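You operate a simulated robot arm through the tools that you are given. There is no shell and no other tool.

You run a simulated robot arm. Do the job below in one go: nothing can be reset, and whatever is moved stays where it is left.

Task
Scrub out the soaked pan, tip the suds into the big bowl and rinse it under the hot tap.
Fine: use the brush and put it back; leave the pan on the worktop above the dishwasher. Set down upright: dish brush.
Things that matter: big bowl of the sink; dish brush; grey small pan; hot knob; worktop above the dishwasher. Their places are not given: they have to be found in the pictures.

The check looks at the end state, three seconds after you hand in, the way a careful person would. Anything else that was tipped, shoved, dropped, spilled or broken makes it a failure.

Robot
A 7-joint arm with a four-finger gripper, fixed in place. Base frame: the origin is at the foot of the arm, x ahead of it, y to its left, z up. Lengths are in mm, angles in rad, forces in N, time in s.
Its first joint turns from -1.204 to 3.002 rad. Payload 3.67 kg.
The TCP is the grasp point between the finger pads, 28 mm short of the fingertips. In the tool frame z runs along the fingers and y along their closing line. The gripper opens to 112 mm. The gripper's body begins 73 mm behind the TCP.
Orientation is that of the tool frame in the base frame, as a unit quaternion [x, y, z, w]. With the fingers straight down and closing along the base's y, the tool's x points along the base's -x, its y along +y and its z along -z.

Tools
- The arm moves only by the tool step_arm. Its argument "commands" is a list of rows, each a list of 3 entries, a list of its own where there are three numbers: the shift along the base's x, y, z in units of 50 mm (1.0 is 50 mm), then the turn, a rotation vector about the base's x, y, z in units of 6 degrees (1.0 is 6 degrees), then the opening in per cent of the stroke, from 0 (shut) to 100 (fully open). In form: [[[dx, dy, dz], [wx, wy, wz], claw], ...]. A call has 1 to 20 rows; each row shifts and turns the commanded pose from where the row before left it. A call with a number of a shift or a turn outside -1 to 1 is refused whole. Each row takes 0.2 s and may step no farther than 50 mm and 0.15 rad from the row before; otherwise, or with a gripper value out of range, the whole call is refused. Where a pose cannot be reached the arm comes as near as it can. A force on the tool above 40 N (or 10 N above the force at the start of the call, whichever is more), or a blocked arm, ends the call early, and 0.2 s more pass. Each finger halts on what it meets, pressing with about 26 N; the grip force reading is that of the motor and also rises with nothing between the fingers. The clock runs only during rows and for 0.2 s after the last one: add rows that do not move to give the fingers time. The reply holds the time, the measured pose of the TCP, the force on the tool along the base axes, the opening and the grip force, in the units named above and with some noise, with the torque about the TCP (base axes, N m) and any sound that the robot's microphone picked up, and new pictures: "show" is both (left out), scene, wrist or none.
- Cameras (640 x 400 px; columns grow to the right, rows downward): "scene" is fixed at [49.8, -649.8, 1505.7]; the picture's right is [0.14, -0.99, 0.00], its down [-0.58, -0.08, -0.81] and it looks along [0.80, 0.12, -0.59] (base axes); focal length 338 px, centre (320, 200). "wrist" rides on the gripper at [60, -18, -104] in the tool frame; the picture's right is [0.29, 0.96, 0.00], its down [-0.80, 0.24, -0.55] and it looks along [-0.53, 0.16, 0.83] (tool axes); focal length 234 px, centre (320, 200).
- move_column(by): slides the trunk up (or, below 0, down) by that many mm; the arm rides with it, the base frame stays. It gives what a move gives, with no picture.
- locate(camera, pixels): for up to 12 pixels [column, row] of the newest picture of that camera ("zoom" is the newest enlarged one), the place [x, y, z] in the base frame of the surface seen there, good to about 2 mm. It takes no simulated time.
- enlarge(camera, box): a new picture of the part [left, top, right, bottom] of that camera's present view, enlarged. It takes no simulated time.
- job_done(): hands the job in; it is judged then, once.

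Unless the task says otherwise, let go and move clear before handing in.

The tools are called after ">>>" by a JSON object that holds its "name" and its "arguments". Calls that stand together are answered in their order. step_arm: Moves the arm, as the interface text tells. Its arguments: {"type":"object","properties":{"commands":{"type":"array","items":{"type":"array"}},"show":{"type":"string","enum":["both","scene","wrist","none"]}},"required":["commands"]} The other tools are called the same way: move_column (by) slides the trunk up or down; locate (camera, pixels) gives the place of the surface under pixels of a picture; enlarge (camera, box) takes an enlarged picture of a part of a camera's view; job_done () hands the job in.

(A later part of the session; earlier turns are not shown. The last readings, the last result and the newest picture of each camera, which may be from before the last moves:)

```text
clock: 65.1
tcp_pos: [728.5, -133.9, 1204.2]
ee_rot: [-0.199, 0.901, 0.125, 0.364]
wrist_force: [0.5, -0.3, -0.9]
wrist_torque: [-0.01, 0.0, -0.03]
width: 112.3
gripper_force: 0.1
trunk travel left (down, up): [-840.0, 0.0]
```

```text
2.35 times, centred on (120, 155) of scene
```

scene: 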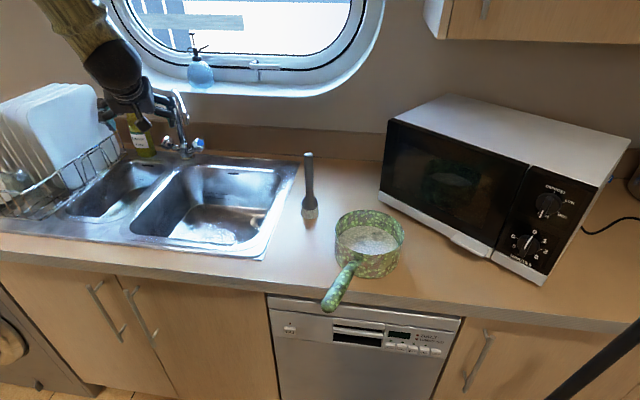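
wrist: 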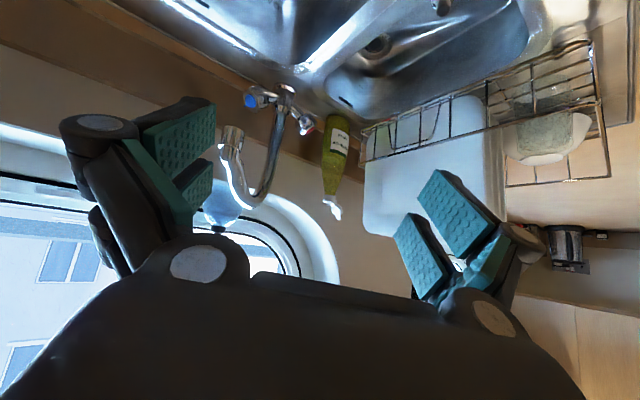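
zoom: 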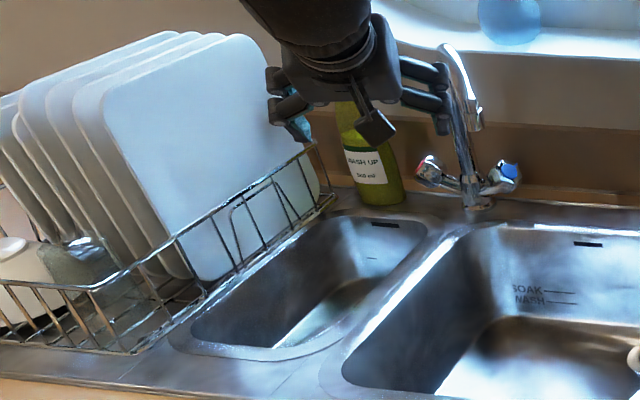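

The rack and plates begin at y≈190, so the gap in front of the hot knob is free. I turn the tool to approach the knob from the front with fingers closing across its axis, moving to about (850,40,1090).

>>> {"name": "step_arm", "arguments": {"commands": [[[0.203, 0.29, -0.19], [-0.786, -0.414, 0.131], 75], [[0.203, 0.29, -0.19], [-0.786, -0.414, 0.131], 75], [[0.203, 0.29, -0.19], [-0.786, -0.414, 0.131], 75], [[0.203, 0.29, -0.19], [-0.786, -0.414, 0.131], 75], [[0.203, 0.29, -0.19], [-0.786, -0.414, 0.131], 75], [[0.203, 0.29, -0.19], [-0.786, -0.414, 0.131], 75]], "show": "both"}}

```text
clock: 66.7
tcp_pos: [800.1, -73.3, 1159.9]
ee_rot: [-0.289, 0.856, -0.089, 0.419]
wrist_force: [-0.3, 0.4, 0.5]
wrist_torque: [0.01, 0.02, 0.04]
width: 83.9
gripper_force: 0.2
trunk travel left (down, up): [-840.0, 0.0]
stopped in row 6: the arm was blocked; the commanded pose is now the measured one
```

scene: 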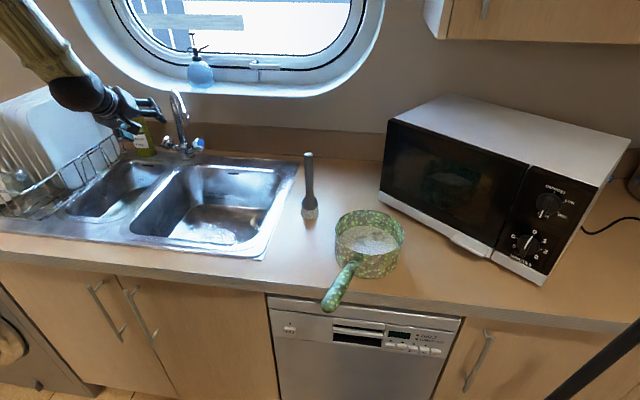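
wrist: 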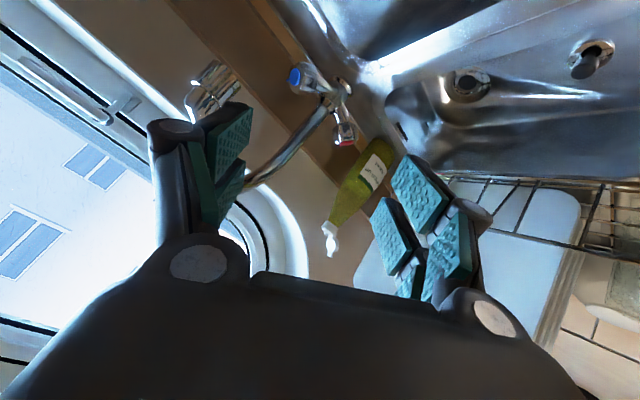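

The arm was blocked again when going further left (TCP (800,-73,1160)): the elbow, raised above the shoulder line, seems to run into a joint limit there. I back off to the right and will try to bring the elbow outward by turning the tool to point left/up.

>>> {"name": "step_arm", "arguments": {"commands": [[[-0.2, -0.5, 0.2], [0, 0, 0], 75], [[-0.2, -0.5, 0.2], [0, 0, 0], 75], [[0, -0.6, 0.2], [0, 0, 0], 75], [[0, -0.6, 0.2], [0, 0, 0], 75], [[0, -0.6, 0], [0, 0, 0], 75], [[0, -0.6, 0], [0, 0, 0], 75], [[0, -0.6, 0], [0, 0, 0], 75], [[0, 0, 0], [0, 0, 0], 75]], "show": "scene"}}

```text
clock: 68.5
tcp_pos: [782.5, -270.7, 1202.2]
ee_rot: [-0.289, 0.855, -0.092, 0.421]
wrist_force: [-0.8, 0.3, 0.6]
wrist_torque: [-0.03, -0.01, 0.01]
width: 84.2
gripper_force: 0.1
trunk travel left (down, up): [-840.0, 0.0]
```

scene: 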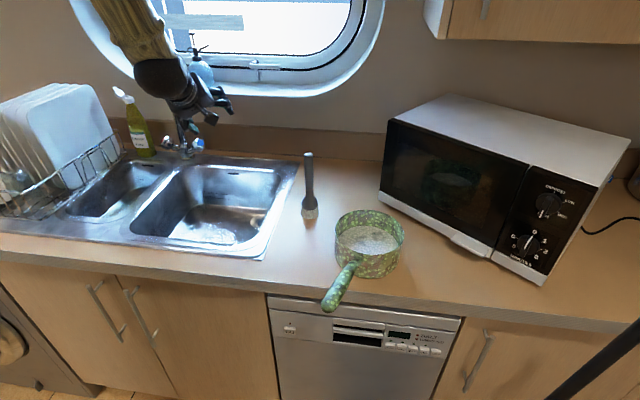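

Now at (783,-271,1202). I pitch the tool up gradually, watching for where the elbow goes.

>>> {"name": "step_arm", "arguments": {"commands": [[[0.1, 0, 0], [0, -1, 0], 75], [[0.1, 0, 0], [0, -1, 0], 75], [[0.1, 0, 0], [0, -1, 0], 75], [[0.1, 0, 0], [0, -1, 0], 75], [[0.1, 0, 0], [0, -1, 0], 75], [[0.1, 0, 0], [0, -1, 0], 75], [[0, 0, 0], [0, 0, 0], 75]], "show": "both"}}

```text
clock: 70.1
tcp_pos: [810.0, -272.1, 1200.9]
ee_rot: [-0.246, 0.683, -0.177, 0.665]
wrist_force: [-0.4, -0.4, -0.1]
wrist_torque: [-0.02, 0.03, -0.02]
width: 84.1
gripper_force: 0.0
trunk travel left (down, up): [-840.0, 0.0]
```

scene: 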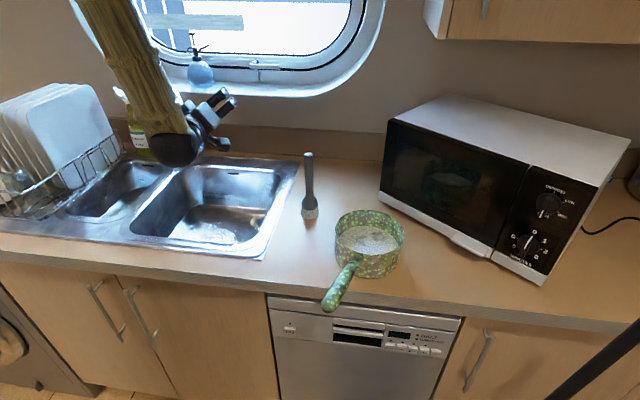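
wrist: 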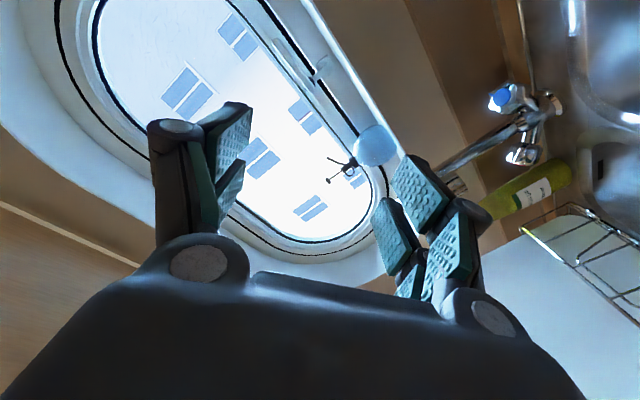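

The arm still follows with the tool horizontal. Low wrist positions seem to allow more leftward reach, so I descend over the big bowl to z≈1010 while rolling the fingers to close across the knob's axis.

>>> {"name": "step_arm", "arguments": {"commands": [[[-0.17, 0, -0.63], [-0.838, -0.048, 0.157], 75], [[-0.17, 0, -0.63], [-0.838, -0.048, 0.157], 75], [[-0.17, 0, -0.63], [-0.838, -0.048, 0.157], 75], [[-0.17, 0, -0.63], [-0.838, -0.048, 0.157], 75], [[-0.17, 0, -0.63], [-0.838, -0.048, 0.157], 75], [[-0.17, 0, -0.63], [-0.838, -0.048, 0.157], 75], [[0, 0, 0], [0, 0, 0], 75]], "show": "both"}}

```text
clock: 71.7
tcp_pos: [760.2, -270.5, 1009.2]
ee_rot: [-0.442, 0.591, -0.32, 0.594]
wrist_force: [0.5, 0.4, -0.6]
wrist_torque: [-0.01, 0.02, 0.02]
width: 84.3
gripper_force: 0.0
trunk travel left (down, up): [-840.0, 0.0]
```

scene: 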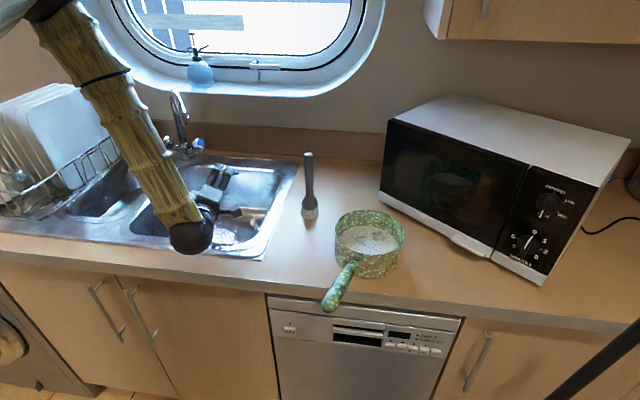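
wrist: 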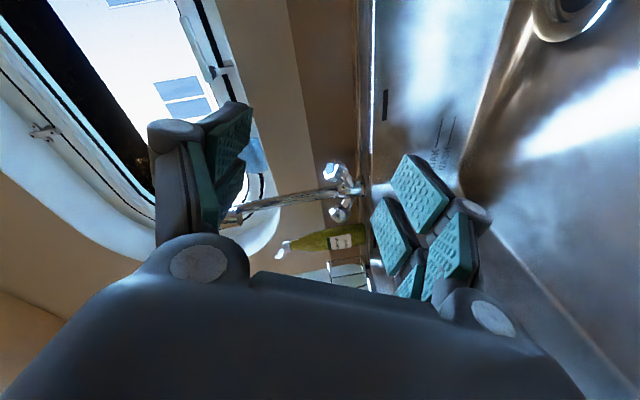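

The gripper is now low over the bowl with the tool horizontal, tap ahead. I check the elbow (45,10) and wrist (190,235) positions.

>>> {"name": "locate", "arguments": {"camera": "scene", "pixels": [[45, 10], [100, 80], [150, 150], [190, 230], [215, 185], [20, 15]]}}

>>> {"name": "step_arm", "arguments": {"commands": [[[0.3, 0.4, 0], [0, 0, 0], 75], [[0.3, 0.4, 0], [0, 0, 0], 75], [[0, 0, 0], [0, 0, 0], 75]], "show": "scene"}}

```text
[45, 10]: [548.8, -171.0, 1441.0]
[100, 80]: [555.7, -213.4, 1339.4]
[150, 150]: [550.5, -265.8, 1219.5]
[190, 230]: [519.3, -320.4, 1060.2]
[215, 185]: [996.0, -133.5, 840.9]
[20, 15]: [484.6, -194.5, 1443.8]
```

```text
clock: 72.5
tcp_pos: [790.8, -232.2, 1008.8]
ee_rot: [-0.441, 0.592, -0.32, 0.594]
wrist_force: [-0.2, 0.7, 0.0]
wrist_torque: [0.01, -0.04, 0.01]
width: 84.1
gripper_force: 0.0
trunk travel left (down, up): [-840.0, 0.0]
```

scene: 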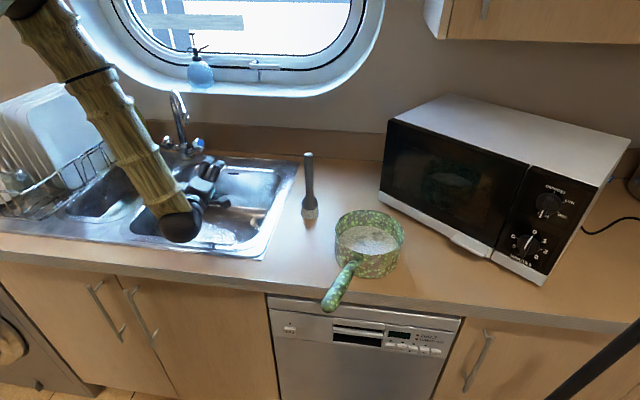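

The arm follows. I continue diagonally forward-left under the spout (outlet bottom z≈1107, gripper top ≈1066).

>>> {"name": "step_arm", "arguments": {"commands": [[[0.3, 0.5, 0], [0, 0, 0], 75], [[0.3, 0.5, 0], [0, 0, 0], 75], [[0.3, 0.5, -0.1], [0, 0, 0], 75], [[0.3, 0.5, -0.1], [0, 0, 0], 75], [[0, 0, 0], [0, 0, 0], 75]], "show": "both"}}

```text
clock: 73.7
tcp_pos: [850.5, -134.5, 999.4]
ee_rot: [-0.44, 0.592, -0.319, 0.595]
wrist_force: [-0.8, 0.5, 0.2]
wrist_torque: [-0.02, 0.01, 0.01]
width: 84.3
gripper_force: 0.1
trunk travel left (down, up): [-840.0, 0.0]
```

scene: 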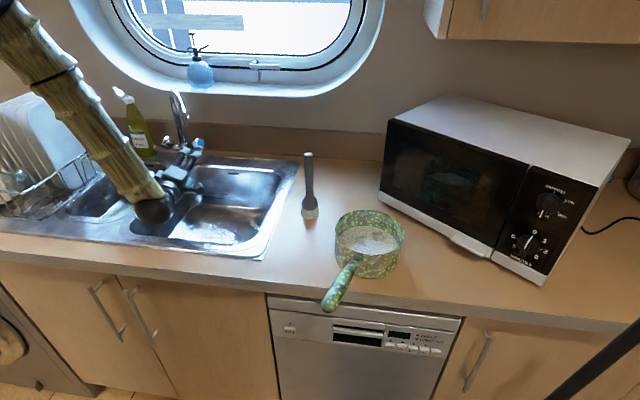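
wrist: 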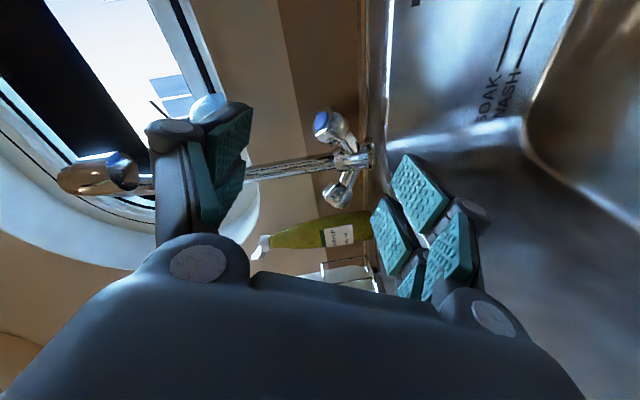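

Followed exactly. The hot knob is at (337,195) in the wrist picture. I continue left to about (900,0,990).

>>> {"name": "step_arm", "arguments": {"commands": [[[0.25, 0.65, -0.05], [0, 0, 0], 75], [[0.25, 0.65, -0.05], [0, 0, 0], 75], [[0.25, 0.65, -0.05], [0, 0, 0], 75], [[0.25, 0.65, -0.05], [0, 0, 0], 75], [[0, 0, 0], [0, 0, 0], 75]], "show": "both"}}

```text
clock: 74.9
tcp_pos: [901.5, -2.2, 991.9]
ee_rot: [-0.44, 0.592, -0.319, 0.595]
wrist_force: [-0.8, 0.0, 0.0]
wrist_torque: [-0.01, -0.01, -0.01]
width: 84.1
gripper_force: 0.0
trunk travel left (down, up): [-840.0, 0.0]
```

scene: 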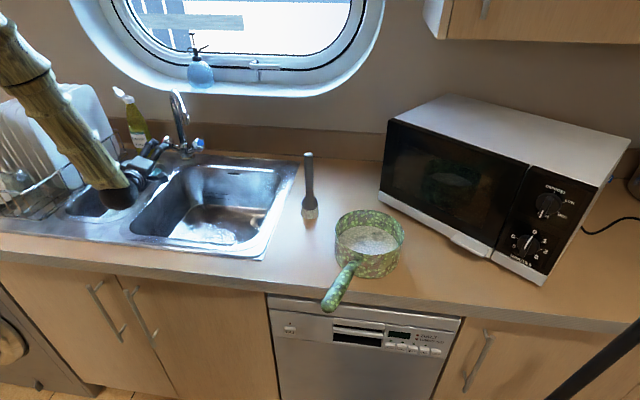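
wrist: 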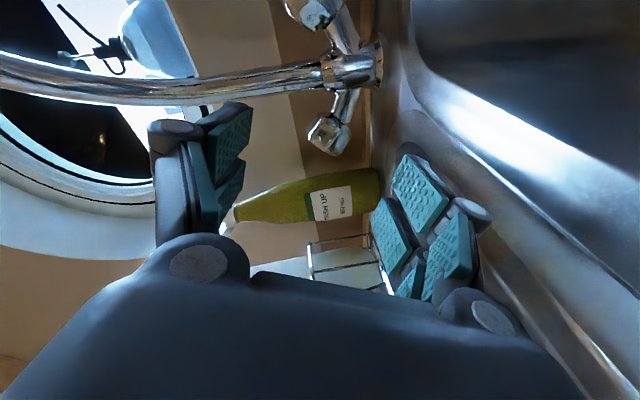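

Now the hot knob is close, at (330,135) in the wrist picture. I enlarge and locate it.

>>> {"name": "enlarge", "arguments": {"camera": "wrist", "box": [270, 40, 400, 170]}}

```text
3.08 times, centred on (335, 105) of wrist
```

zoom: 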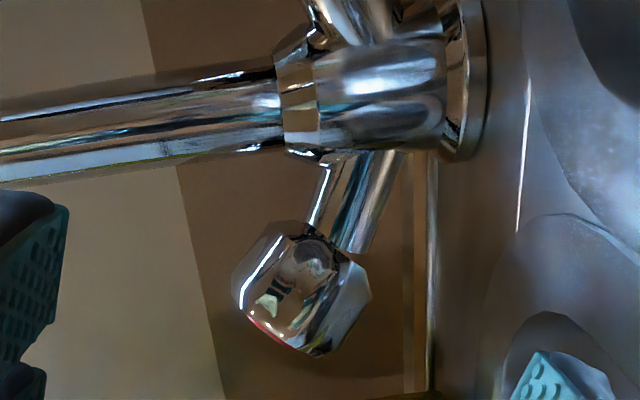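

>>> {"name": "locate", "arguments": {"camera": "zoom", "pixels": [[340, 200], [365, 200], [320, 190], [290, 235], [345, 255], [240, 285], [365, 295], [270, 290], [300, 300], [250, 315], [320, 350], [310, 270]]}}

>>> {"name": "locate", "arguments": {"camera": "zoom", "pixels": [[380, 90], [300, 110], [150, 150], [460, 100], [280, 325], [265, 250], [355, 270], [340, 320], [290, 340], [245, 265]]}}

```text
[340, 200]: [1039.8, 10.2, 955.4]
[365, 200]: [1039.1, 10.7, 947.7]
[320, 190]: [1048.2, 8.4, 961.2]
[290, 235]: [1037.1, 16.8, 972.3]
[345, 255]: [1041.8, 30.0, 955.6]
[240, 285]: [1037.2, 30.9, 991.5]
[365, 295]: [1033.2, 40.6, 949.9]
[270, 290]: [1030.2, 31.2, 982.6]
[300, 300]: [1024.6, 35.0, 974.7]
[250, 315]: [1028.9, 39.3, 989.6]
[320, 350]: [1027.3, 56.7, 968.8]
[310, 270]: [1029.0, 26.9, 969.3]
```

```text
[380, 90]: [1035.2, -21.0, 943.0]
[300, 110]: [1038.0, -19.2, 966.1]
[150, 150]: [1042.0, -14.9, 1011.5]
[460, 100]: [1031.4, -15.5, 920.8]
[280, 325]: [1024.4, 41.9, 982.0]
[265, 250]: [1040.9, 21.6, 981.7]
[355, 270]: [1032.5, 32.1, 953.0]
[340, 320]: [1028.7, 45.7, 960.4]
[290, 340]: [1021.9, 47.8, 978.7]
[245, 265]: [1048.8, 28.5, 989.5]
```

Knob measured: centre about (1044,35,971), diameter ~42, axis tilted ~35° up to the left. I fine-adjust the roll, set the opening to ~65 mm and move to 90 mm in front of it.

>>> {"name": "step_arm", "arguments": {"commands": [[[0.36, 0.16, -0.09], [0.53, 0.08, -0.05], 58], [[0.36, 0.16, -0.09], [0.53, 0.08, -0.05], 58], [[0.36, 0.16, -0.09], [0.53, 0.08, -0.05], 58], [[0, 0, 0], [0, 0, 0], 58]], "show": "both"}}

```text
clock: 75.9
tcp_pos: [953.3, 21.9, 975.9]
ee_rot: [-0.389, 0.627, -0.267, 0.619]
wrist_force: [-0.1, 0.7, -0.6]
wrist_torque: [0.04, -0.01, 0.0]
width: 65.0
gripper_force: 0.1
trunk travel left (down, up): [-840.0, 0.0]
```

scene: 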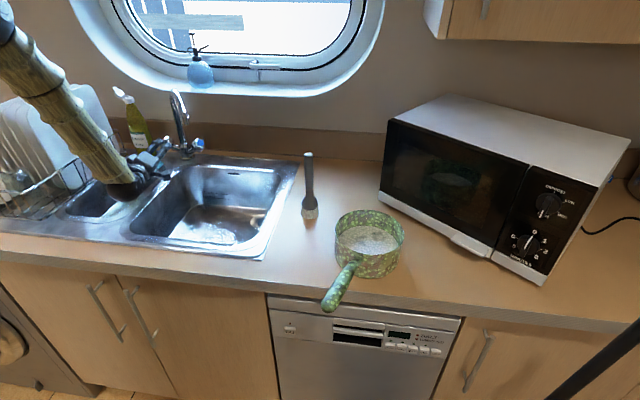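
wrist: 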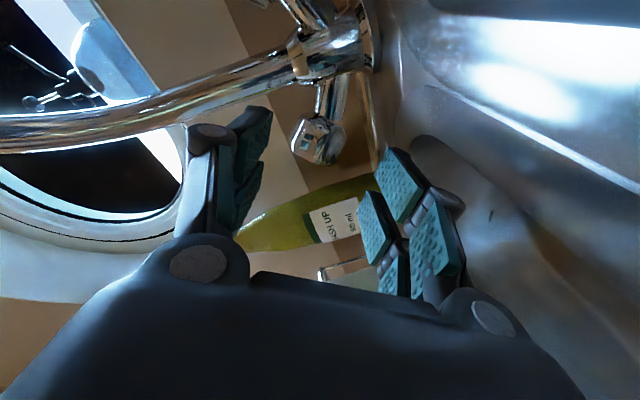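

The knob sits between the open fingers (wrist picture (315,140)). I advance about 86 mm along the tool axis so that it comes between the pads.

>>> {"name": "step_arm", "arguments": {"commands": [[[0.433, 0.065, -0.03], [0, 0, 0], 58], [[0.433, 0.065, -0.03], [0, 0, 0], 58], [[0.433, 0.065, -0.03], [0, 0, 0], 58], [[0, 0, 0], [0, 0, 0], 58]], "show": "wrist"}}

```text
clock: 76.9
tcp_pos: [1018.7, 32.2, 973.5]
ee_rot: [-0.389, 0.627, -0.268, 0.619]
wrist_force: [-1.2, 2.5, 0.2]
wrist_torque: [-0.05, -0.05, 0.04]
width: 64.0
gripper_force: 0.0
trunk travel left (down, up): [-840.0, 0.0]
```

wrist: 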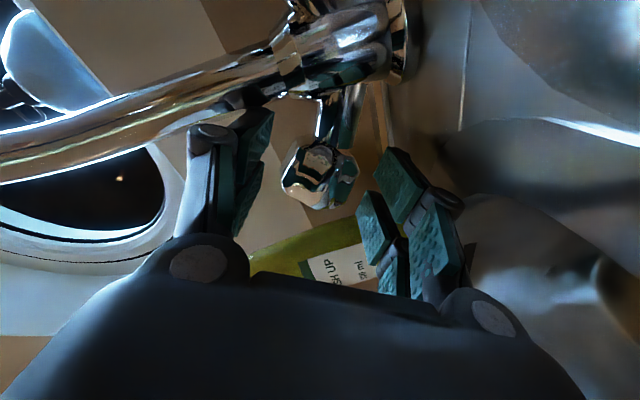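

Slight side force (2.5 N); the knob at (320,175) is between the pads. I advance the last 20 mm in two smaller steps and check the force.

>>> {"name": "step_arm", "arguments": {"commands": [[[0.2, 0.03, -0.03], [0, 0, 0], 58], [[0.2, 0.03, -0.03], [0, 0, 0], 58], [[0, 0, 0], [0, 0, 0], 58]], "show": "wrist"}}

```text
clock: 77.7
tcp_pos: [1039.4, 35.8, 969.5]
ee_rot: [-0.39, 0.627, -0.27, 0.619]
wrist_force: [-2.9, 6.9, 0.9]
wrist_torque: [-0.2, -0.11, -0.04]
width: 65.0
gripper_force: 0.1
trunk travel left (down, up): [-840.0, 0.0]
```

wrist: 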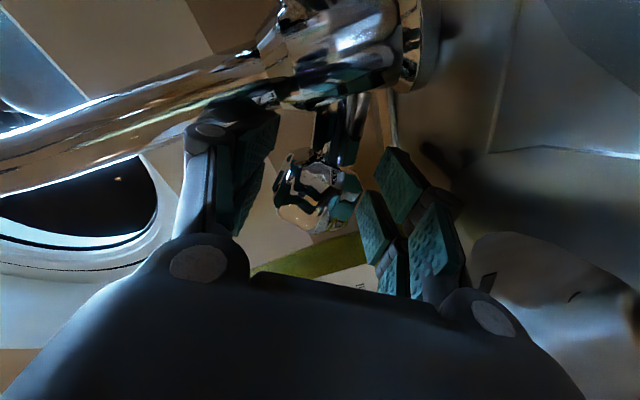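

Force +6.9 N in y: the upper finger brushes the tap column. Closing moves that finger away from the column, so I close on the knob now.

>>> {"name": "step_arm", "arguments": {"commands": [[[0, 0.04, 0], [0, 0, 0], 50], [[0, 0, 0], [0, 0, 0], 40], [[0, 0, 0], [0, 0, 0], 20], [[0, 0, 0], [0, 0, 0], 0], [[0, 0, 0], [0, 0, 0], 0]], "show": "both"}}

```text
clock: 78.9
tcp_pos: [1039.8, 34.5, 969.0]
ee_rot: [-0.388, 0.627, -0.268, 0.619]
wrist_force: [3.1, -15.4, 2.4]
wrist_torque: [1.16, 0.79, -0.6]
width: 47.3
gripper_force: 45.1
trunk travel left (down, up): [-840.0, 0.0]
```

scene: 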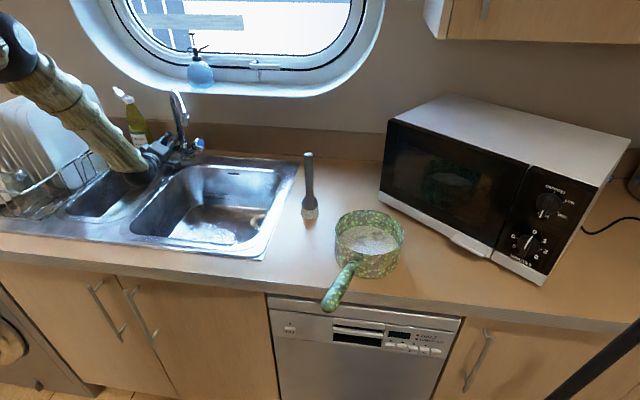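
wrist: 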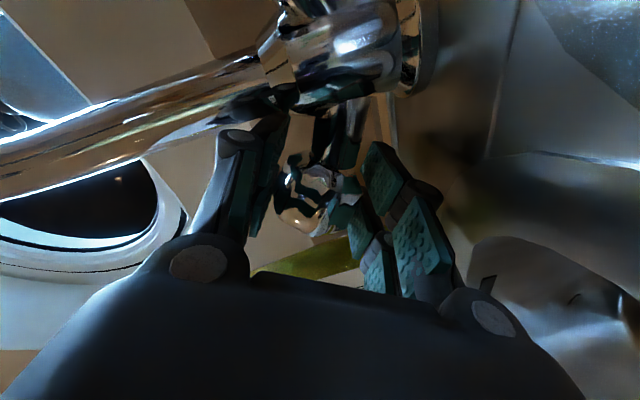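

The knob is gripped (width 47, grip 45 N). I turn it counter-clockwise as seen from its cap: +18° about its axis, watching the forces, sound and picture.

>>> {"name": "step_arm", "arguments": {"commands": [[[-0.003, -0.005, 0.007], [-0.085, 0.817, 0.57], 0], [[-0.003, -0.005, 0.007], [-0.085, 0.817, 0.57], 0], [[-0.003, -0.005, 0.007], [-0.085, 0.817, 0.57], 0]], "show": "both"}}

```text
clock: 79.7
tcp_pos: [1039.3, 34.7, 971.6]
ee_rot: [-0.483, 0.66, -0.168, 0.551]
wrist_force: [7.9, -18.1, 7.5]
wrist_torque: [0.98, 0.46, -0.37]
width: 45.5
gripper_force: 45.3
trunk travel left (down, up): [-840.0, 0.0]
```

scene: 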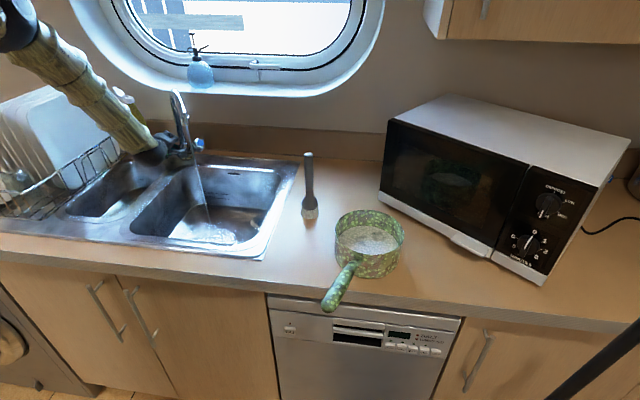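
wrist: 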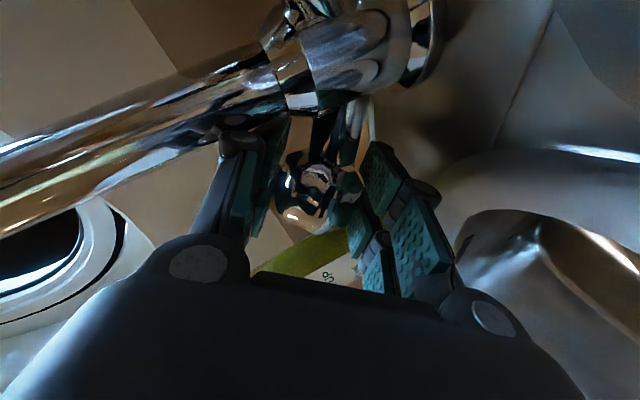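

Water is running: a stream from the spout shows at (197,180) in the scene picture. I open it a little further for a good flow (+18°).

>>> {"name": "step_arm", "arguments": {"commands": [[[-0.003, -0.005, 0.007], [-0.085, 0.817, 0.57], 0], [[-0.003, -0.005, 0.007], [-0.085, 0.817, 0.57], 0], [[0, 0, 0], [0, 0, 0], 0]], "show": "both"}}

```text
clock: 80.5
tcp_pos: [1040.0, 32.2, 973.6]
ee_rot: [-0.538, 0.673, -0.099, 0.497]
wrist_force: [15.8, -16.1, 15.1]
wrist_torque: [2.02, 0.75, -0.51]
width: 44.0
gripper_force: 44.8
trunk travel left (down, up): [-840.0, 0.0]
```

scene: 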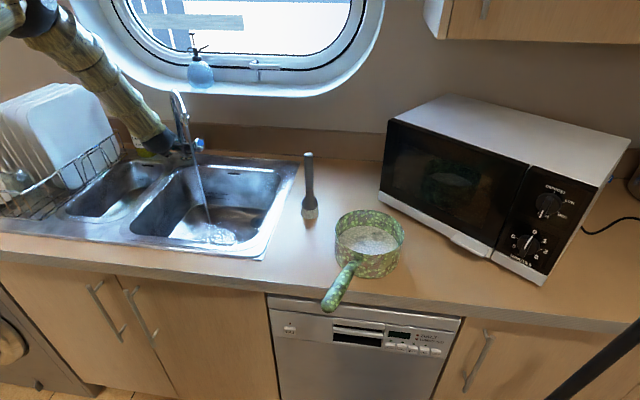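
wrist: 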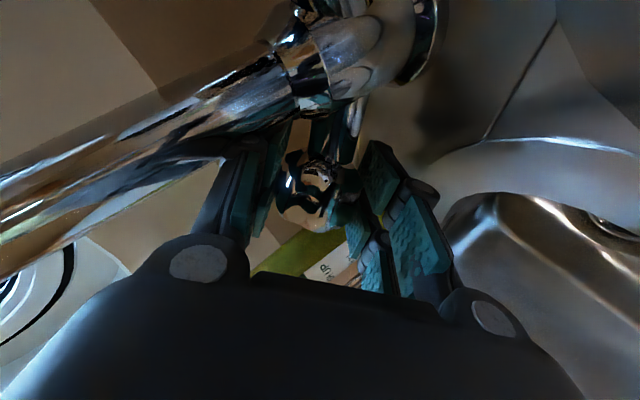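

Good flow now. I open the fingers slightly to release the knob without hitting the column.

>>> {"name": "step_arm", "arguments": {"commands": [[[0, 0, 0], [0, 0, 0], 45], [[0, 0, 0], [0, 0, 0], 50], [[0, 0, 0], [0, 0, 0], 50]], "show": "both"}}

```text
clock: 81.3
tcp_pos: [1037.7, 36.9, 969.8]
ee_rot: [-0.54, 0.673, -0.099, 0.496]
wrist_force: [-1.0, 1.1, -0.5]
wrist_torque: [0.0, -0.02, -0.05]
width: 55.4
gripper_force: 0.0
trunk travel left (down, up): [-840.0, 0.0]
```

scene: 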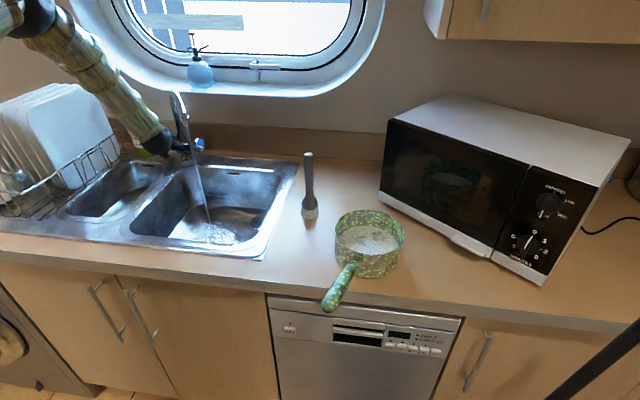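
wrist: 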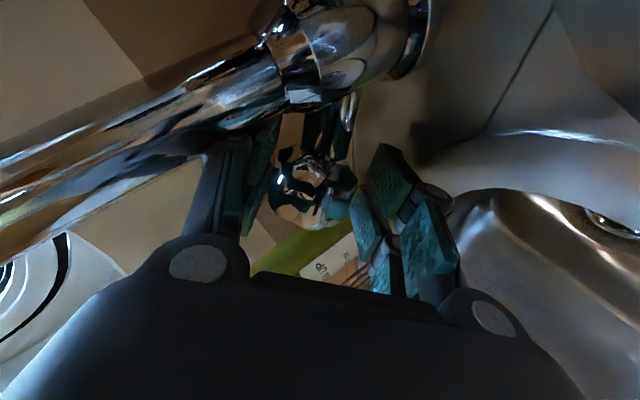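

Released cleanly (forces ~0) and the stream keeps running. I retreat back and up, away from the knob and the column.

>>> {"name": "step_arm", "arguments": {"commands": [[[-0.29, 0, 0.27], [0, 0, 0], 50], [[-0.29, 0, 0.27], [0, 0, 0], 50], [[-0.29, 0, 0.27], [0, 0, 0], 50], [[-0.29, 0, 0.27], [0, 0, 0], 50], [[0, 0, 0], [0, 0, 0], 50]], "show": "both"}}

```text
clock: 82.5
tcp_pos: [979.2, 36.0, 1025.0]
ee_rot: [-0.539, 0.673, -0.099, 0.496]
wrist_force: [-0.2, 0.2, 0.8]
wrist_torque: [0.01, 0.01, 0.05]
width: 55.8
gripper_force: 0.1
trunk travel left (down, up): [-840.0, 0.0]
```

scene: 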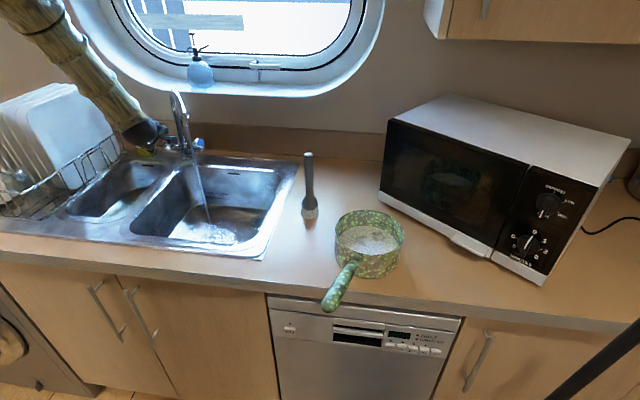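
wrist: 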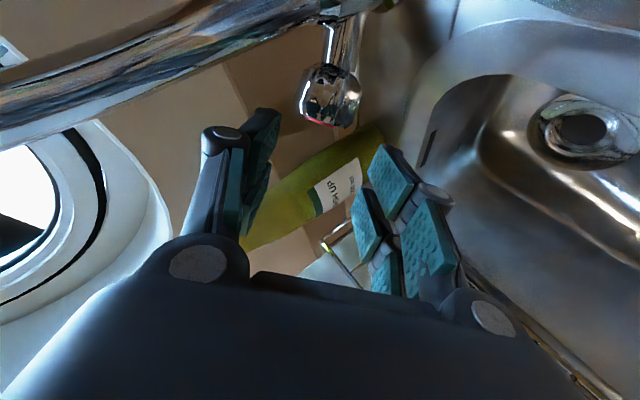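

Clear of the knob. I turn the tool back to horizontal while withdrawing, then go around the water stream (keeping x < 830 there) toward the right.

>>> {"name": "step_arm", "arguments": {"commands": [[[-0.4, -0.16, -0.1], [0.085, -0.817, -0.57], 50], [[-0.4, -0.16, -0.1], [0.085, -0.817, -0.57], 50], [[-0.4, -0.16, -0.1], [0.085, -0.817, -0.57], 50], [[-0.4, -0.16, -0.1], [0.085, -0.817, -0.57], 50], [[-0.4, -0.16, -0.1], [0.085, -0.817, -0.57], 50], [[-0.45, -0.4, 0], [0, 0, 0], 50], [[-0.45, -0.5, 0], [0, 0, 0], 50], [[-0.45, -0.5, 0], [0, 0, 0], 50], [[-0.35, -0.6, 0], [0, 0, 0], 50], [[0, 0, 0], [0, 0, 0], 50]], "show": "scene"}}

```text
clock: 84.7
tcp_pos: [794.9, -104.0, 998.9]
ee_rot: [-0.389, 0.627, -0.268, 0.619]
wrist_force: [0.5, 0.7, 0.0]
wrist_torque: [-0.03, -0.01, -0.01]
width: 55.9
gripper_force: 0.0
trunk travel left (down, up): [-840.0, 0.0]
```

scene: 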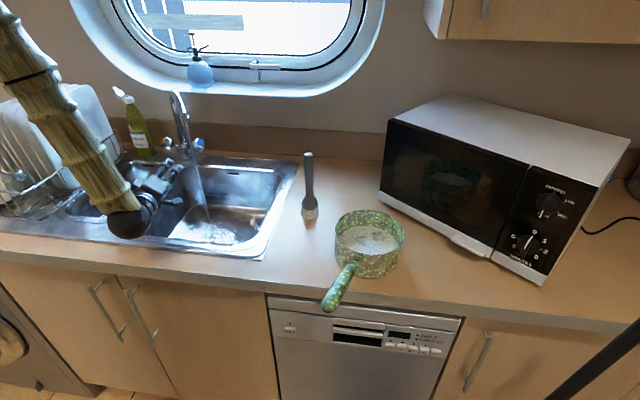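

Tap running, steam visible, gripper clear. Now I turn the tool to vertical (fingers across the pan handle's direction) while moving back over the front of the sink to about (600,-300,1110), in two halves.

>>> {"name": "step_arm", "arguments": {"commands": [[[-0.195, -0.196, 0.111], [0.396, 0.644, -0.532], 60], [[-0.195, -0.196, 0.111], [0.396, 0.644, -0.532], 60], [[-0.195, -0.196, 0.111], [0.396, 0.644, -0.532], 60], [[-0.195, -0.196, 0.111], [0.396, 0.644, -0.532], 60], [[-0.195, -0.196, 0.111], [0.396, 0.644, -0.532], 60], [[-0.195, -0.196, 0.111], [0.396, 0.644, -0.532], 60], [[-0.195, -0.196, 0.111], [0.396, 0.644, -0.532], 60], [[-0.195, -0.196, 0.111], [0.396, 0.644, -0.532], 60], [[-0.195, -0.196, 0.111], [0.396, 0.644, -0.532], 60], [[-0.195, -0.196, 0.111], [0.396, 0.644, -0.532], 60], [[0, 0, 0], [0, 0, 0], 60]], "show": "both"}}

```text
clock: 87.1
tcp_pos: [696.5, -202.6, 1056.0]
ee_rot: [-0.141, 0.914, -0.151, 0.35]
wrist_force: [0.8, -0.6, 0.4]
wrist_torque: [-0.03, 0.0, 0.0]
width: 67.2
gripper_force: 0.0
trunk travel left (down, up): [-840.0, 0.0]
```

scene: 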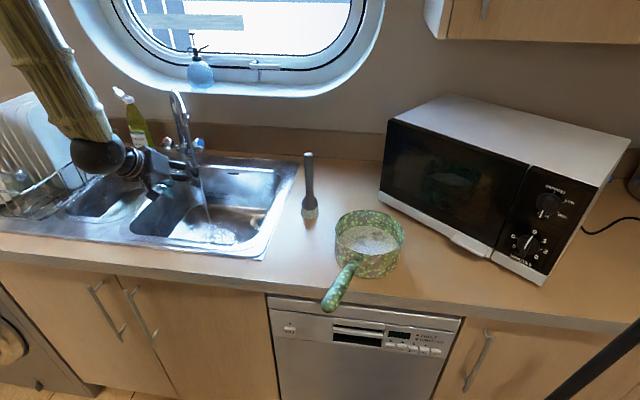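
wrist: 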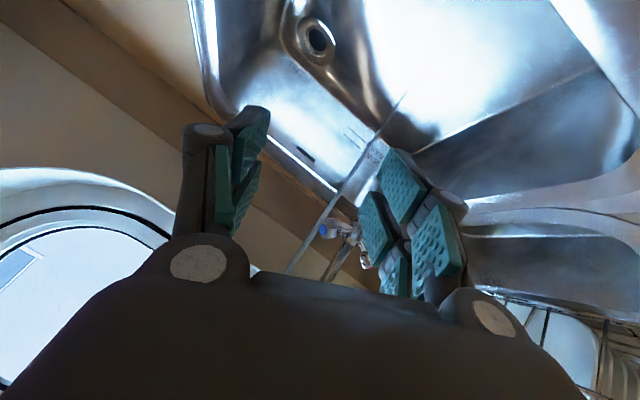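

Followed well. I finish the second half of the turn.

>>> {"name": "step_arm", "arguments": {"commands": [[[-0.195, -0.196, 0.111], [0.396, 0.644, -0.532], 60], [[-0.195, -0.196, 0.111], [0.396, 0.644, -0.532], 60], [[-0.195, -0.196, 0.111], [0.396, 0.644, -0.532], 60], [[-0.195, -0.196, 0.111], [0.396, 0.644, -0.532], 60], [[-0.195, -0.196, 0.111], [0.396, 0.644, -0.532], 60], [[0, 0, 0], [0, 0, 0], 60]], "show": "none"}}

>>> {"name": "step_arm", "arguments": {"commands": [[[-0.195, -0.196, 0.111], [0.396, 0.644, -0.532], 60], [[-0.195, -0.196, 0.111], [0.396, 0.644, -0.532], 60], [[-0.195, -0.196, 0.111], [0.396, 0.644, -0.532], 60], [[-0.195, -0.196, 0.111], [0.396, 0.644, -0.532], 60], [[-0.195, -0.196, 0.111], [0.396, 0.644, -0.532], 60], [[0, 0, 0], [0, 0, 0], 60]], "show": "both"}}

```text
clock: 88.5
tcp_pos: [647.6, -252.8, 1086.2]
ee_rot: [0.001, 0.98, -0.077, 0.181]
wrist_force: [-0.6, -0.2, 0.6]
wrist_torque: [0.01, 0.02, 0.0]
width: 67.3
gripper_force: 0.1
trunk travel left (down, up): [-840.0, 0.0]
```

```text
clock: 89.9
tcp_pos: [598.4, -300.5, 1110.6]
ee_rot: [0.142, 0.99, 0.0, 0.002]
wrist_force: [0.3, -0.6, 0.1]
wrist_torque: [-0.05, -0.02, -0.01]
width: 67.1
gripper_force: 0.0
trunk travel left (down, up): [-840.0, 0.0]
```

scene: 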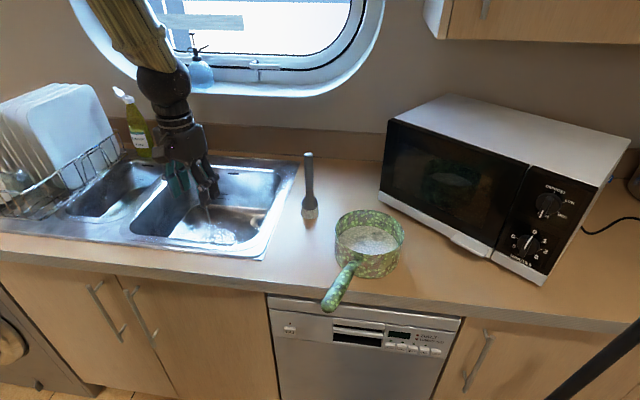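
wrist: 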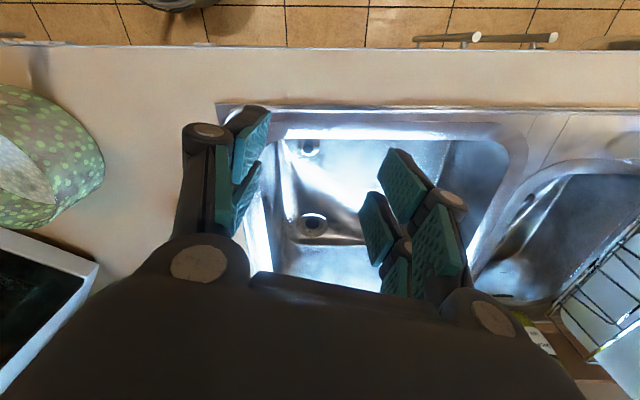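

The tool is vertical at (598,-300,1111), fingers aligned across the handle's direction. Before taking the pan I rehearse the tipping motion empty: rotating about the (future) handle axis toward the right.

>>> {"name": "step_arm", "arguments": {"commands": [[[0, 0, 0], [0.957, -0.283, 0], 60], [[0, 0, 0], [0.957, -0.283, 0], 60], [[0, 0, 0], [0.957, -0.283, 0], 60], [[0, 0, 0], [0.957, -0.283, 0], 60], [[0, 0, 0], [0.957, -0.283, 0], 60], [[0, 0, 0], [0.957, -0.283, 0], 60], [[0, 0, 0], [0.957, -0.283, 0], 60], [[0, 0, 0], [0.957, -0.283, 0], 60], [[0, 0, 0], [0.957, -0.283, 0], 60], [[0, 0, 0], [0.957, -0.283, 0], 60], [[0, 0, 0], [0, 0, 0], 60]], "show": "scene"}}

```text
clock: 92.3
tcp_pos: [599.3, -301.3, 1108.9]
ee_rot: [0.123, 0.858, 0.494, 0.075]
wrist_force: [0.4, -1.3, -0.2]
wrist_torque: [0.0, 0.02, 0.05]
width: 67.3
gripper_force: 0.0
trunk travel left (down, up): [-840.0, 0.0]
```

scene: 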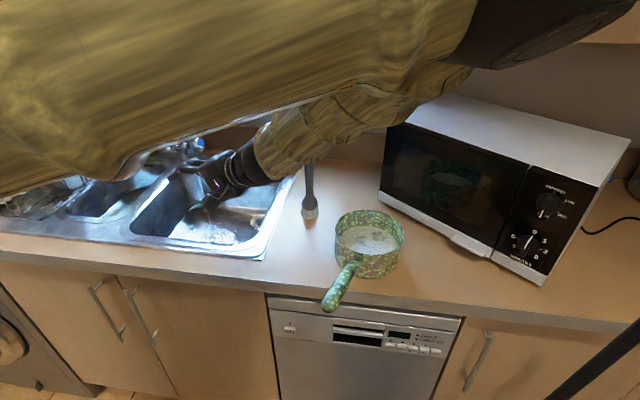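

It follows well; the elbow swings out to the right (high up, it covers much of the scene view). I continue the rehearsal by another 54°.

>>> {"name": "step_arm", "arguments": {"commands": [[[0, 0, 0], [0.957, -0.283, 0], 60], [[0, 0, 0], [0.957, -0.283, 0], 60], [[0, 0, 0], [0.957, -0.283, 0], 60], [[0, 0, 0], [0.957, -0.283, 0], 60], [[0, 0, 0], [0.957, -0.283, 0], 60], [[0, 0, 0], [0.957, -0.283, 0], 60], [[0, 0, 0], [0.957, -0.283, 0], 60], [[0, 0, 0], [0.957, -0.283, 0], 60], [[0, 0, 0], [0, 0, 0], 60]], "show": "both"}}

```text
clock: 94.3
tcp_pos: [597.8, -301.9, 1110.5]
ee_rot: [0.084, 0.583, 0.8, 0.12]
wrist_force: [0.0, 0.2, 0.4]
wrist_torque: [-0.01, 0.01, 0.01]
width: 67.2
gripper_force: 0.0
trunk travel left (down, up): [-840.0, 0.0]
```

scene: 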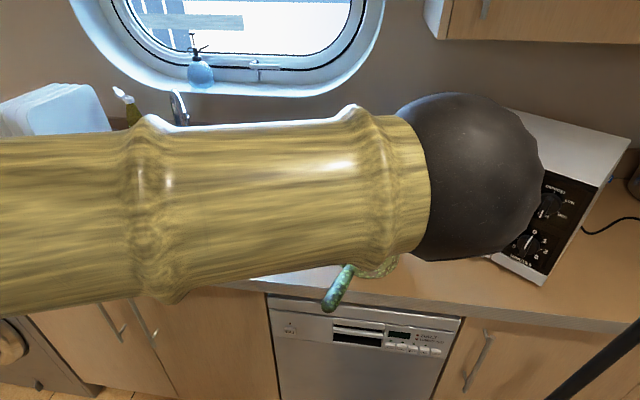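
wrist: 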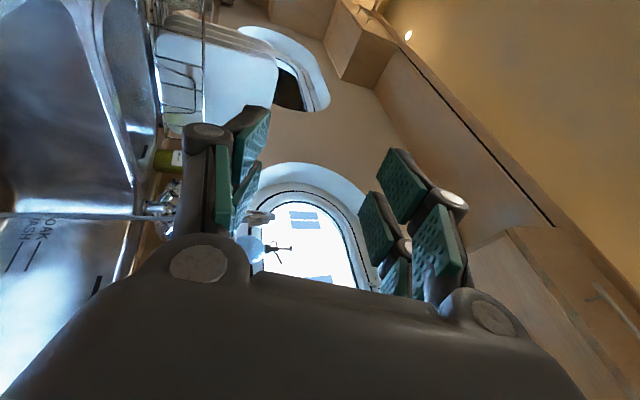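

108° reached with the TCP steady. I check how low the elbow has come.

>>> {"name": "locate", "arguments": {"camera": "scene", "pixels": [[470, 170], [300, 200], [100, 200], [480, 250], [540, 190], [300, 275]]}}

```text
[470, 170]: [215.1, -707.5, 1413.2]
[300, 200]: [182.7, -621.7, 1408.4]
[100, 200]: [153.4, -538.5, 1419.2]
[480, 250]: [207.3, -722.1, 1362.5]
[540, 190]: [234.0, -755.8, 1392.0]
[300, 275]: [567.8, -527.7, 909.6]
```

The elbow is at about (260,-700,1390), high and clear of everything. The tipping motion works, so I rotate back to vertical.

>>> {"name": "step_arm", "arguments": {"commands": [[[0, 0, 0], [-0.957, 0.283, 0], 60], [[0, 0, 0], [-0.957, 0.283, 0], 60], [[0, 0, 0], [-0.957, 0.283, 0], 60], [[0, 0, 0], [-0.957, 0.283, 0], 60], [[0, 0, 0], [-0.957, 0.283, 0], 60], [[0, 0, 0], [-0.957, 0.283, 0], 60], [[0, 0, 0], [-0.957, 0.283, 0], 60], [[0, 0, 0], [-0.957, 0.283, 0], 60], [[0, 0, 0], [-0.957, 0.283, 0], 60], [[0, 0, 0], [-0.957, 0.283, 0], 60], [[0, 0, 0], [-0.957, 0.283, 0], 60], [[0, 0, 0], [-0.957, 0.283, 0], 60], [[0, 0, 0], [-0.957, 0.283, 0], 60], [[0, 0, 0], [-0.957, 0.283, 0], 60], [[0, 0, 0], [-0.957, 0.283, 0], 60], [[0, 0, 0], [-0.957, 0.283, 0], 60], [[0, 0, 0], [-0.957, 0.283, 0], 60], [[0, 0, 0], [-0.957, 0.283, 0], 60], [[0, 0, 0], [0, 0, 0], 60]], "show": "scene"}}

```text
clock: 98.3
tcp_pos: [598.9, -303.2, 1109.7]
ee_rot: [0.142, 0.99, 0.001, 0.001]
wrist_force: [0.1, 0.0, 0.3]
wrist_torque: [0.02, -0.02, 0.01]
width: 67.0
gripper_force: 0.0
trunk travel left (down, up): [-840.0, 0.0]
```

scene: 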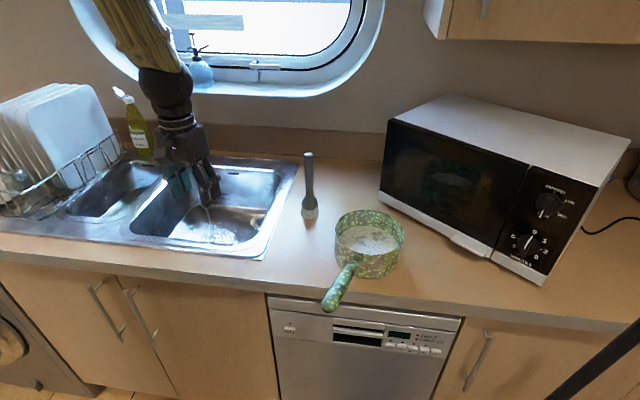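

Back to vertical, steady. Now I move over the pan handle at about (520,-638,1110).

>>> {"name": "step_arm", "arguments": {"commands": [[[-0.2, -0.84, 0], [0, 0, 0], 70], [[-0.2, -0.84, 0], [0, 0, 0], 70], [[-0.2, -0.84, 0], [0, 0, 0], 70], [[-0.2, -0.84, 0], [0, 0, 0], 70], [[-0.2, -0.84, 0], [0, 0, 0], 70], [[-0.2, -0.84, 0], [0, 0, 0], 70], [[-0.2, -0.84, 0], [0, 0, 0], 70], [[-0.2, -0.84, 0], [0, 0, 0], 70], [[0, 0, 0], [0, 0, 0], 70]], "show": "both"}}

```text
clock: 100.3
tcp_pos: [519.8, -637.5, 1112.4]
ee_rot: [0.141, 0.99, 0.0, 0.002]
wrist_force: [0.8, 0.9, -0.1]
wrist_torque: [0.0, 0.03, -0.03]
width: 78.5
gripper_force: 0.1
trunk travel left (down, up): [-840.0, 0.0]
```

scene: 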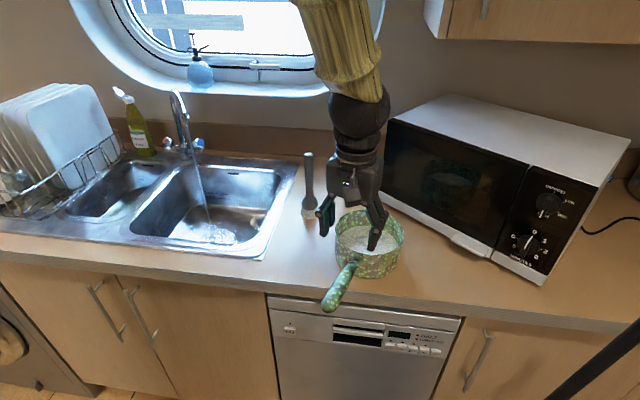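
wrist: 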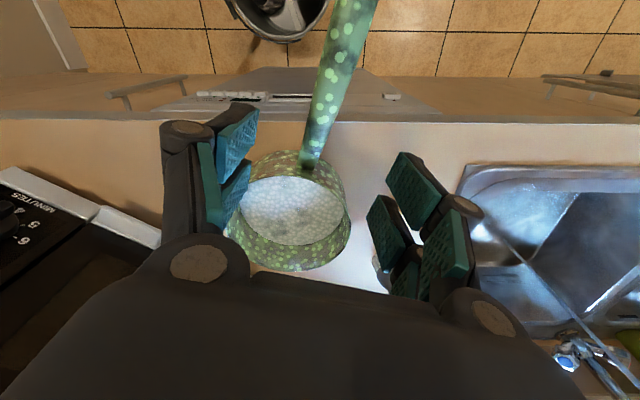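

The handle runs from (310,165) to (355,0) in the wrist picture. I locate points on it for the exact axis.

>>> {"name": "enlarge", "arguments": {"camera": "wrist", "box": [230, 0, 430, 200]}}

>>> {"name": "locate", "arguments": {"camera": "wrist", "pixels": [[311, 160], [316, 140], [322, 110], [330, 75], [340, 40], [350, 10], [307, 125], [331, 125], [315, 70], [347, 78], [325, 40], [360, 40]]}}

```text
2.00 times, centred on (330, 100) of wrist
```

zoom: 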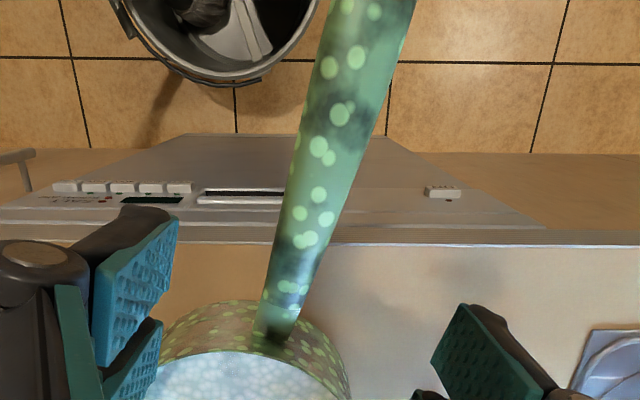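

```text
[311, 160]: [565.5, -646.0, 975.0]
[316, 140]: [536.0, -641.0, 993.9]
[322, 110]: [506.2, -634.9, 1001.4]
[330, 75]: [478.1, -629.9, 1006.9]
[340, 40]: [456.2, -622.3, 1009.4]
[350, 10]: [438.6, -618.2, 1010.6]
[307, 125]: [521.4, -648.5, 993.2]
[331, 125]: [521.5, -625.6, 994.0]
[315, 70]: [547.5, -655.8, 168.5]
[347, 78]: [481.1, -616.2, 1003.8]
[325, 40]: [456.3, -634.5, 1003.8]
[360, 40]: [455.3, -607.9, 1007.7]
```

Handle axis at x=520 is y≈-637, top z≈998, width ~24. I correct the yaw by 2.4° and descend to z≈988.

>>> {"name": "step_arm", "arguments": {"commands": [[[0, 0, -0.6], [0, 0, 0.4], 70], [[0, 0, -0.6], [0, 0, 0], 70], [[0, 0, -0.6], [0, 0, 0], 70], [[0, 0, -0.4], [0, 0, 0], 70], [[0, 0, -0.28], [0, 0, 0], 70], [[0, 0, 0], [0, 0, 0], 70]], "show": "both"}}

```text
clock: 101.7
tcp_pos: [518.2, -638.1, 986.1]
ee_rot: [0.121, 0.993, 0.0, 0.002]
wrist_force: [-0.5, -0.1, 0.0]
wrist_torque: [0.04, 0.04, 0.01]
width: 78.6
gripper_force: 0.1
trunk travel left (down, up): [-840.0, 0.0]
```

scene: 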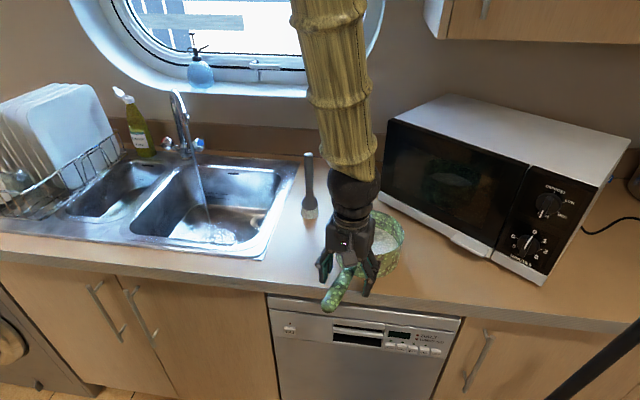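
wrist: 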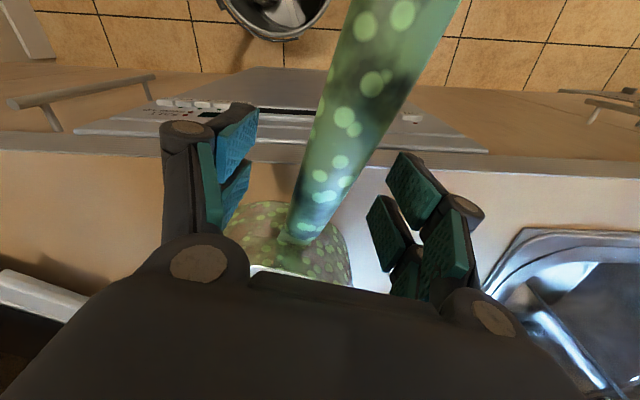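

The handle lies between the fingers with no contact force. I close on it.

>>> {"name": "step_arm", "arguments": {"commands": [[[0, 0, 0], [0, 0, 0], 40], [[0, 0, 0], [0, 0, 0], 20], [[0, 0, 0], [0, 0, 0], 0], [[0, 0, 0], [0, 0, 0], 0], [[0, 0, 0], [0, 0, 0], 0]], "show": "both"}}

```text
clock: 102.9
tcp_pos: [519.0, -638.0, 987.2]
ee_rot: [0.121, 0.993, 0.0, 0.003]
wrist_force: [-0.4, -4.4, 0.9]
wrist_torque: [-0.15, 0.03, -0.46]
width: 24.3
gripper_force: 26.4
trunk travel left (down, up): [-840.0, 0.0]
```

scene: 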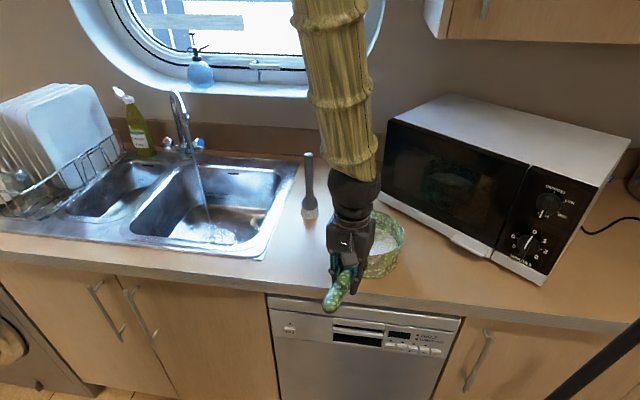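
wrist: 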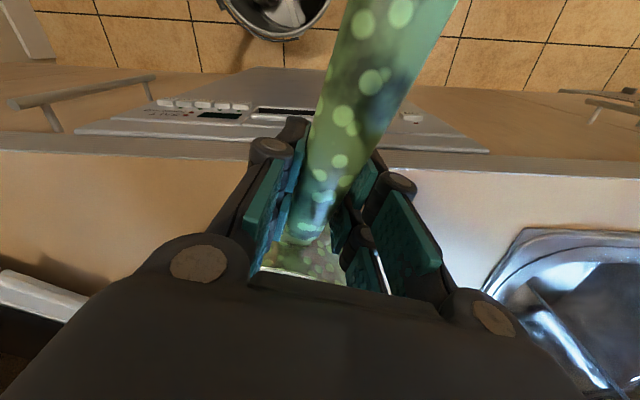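

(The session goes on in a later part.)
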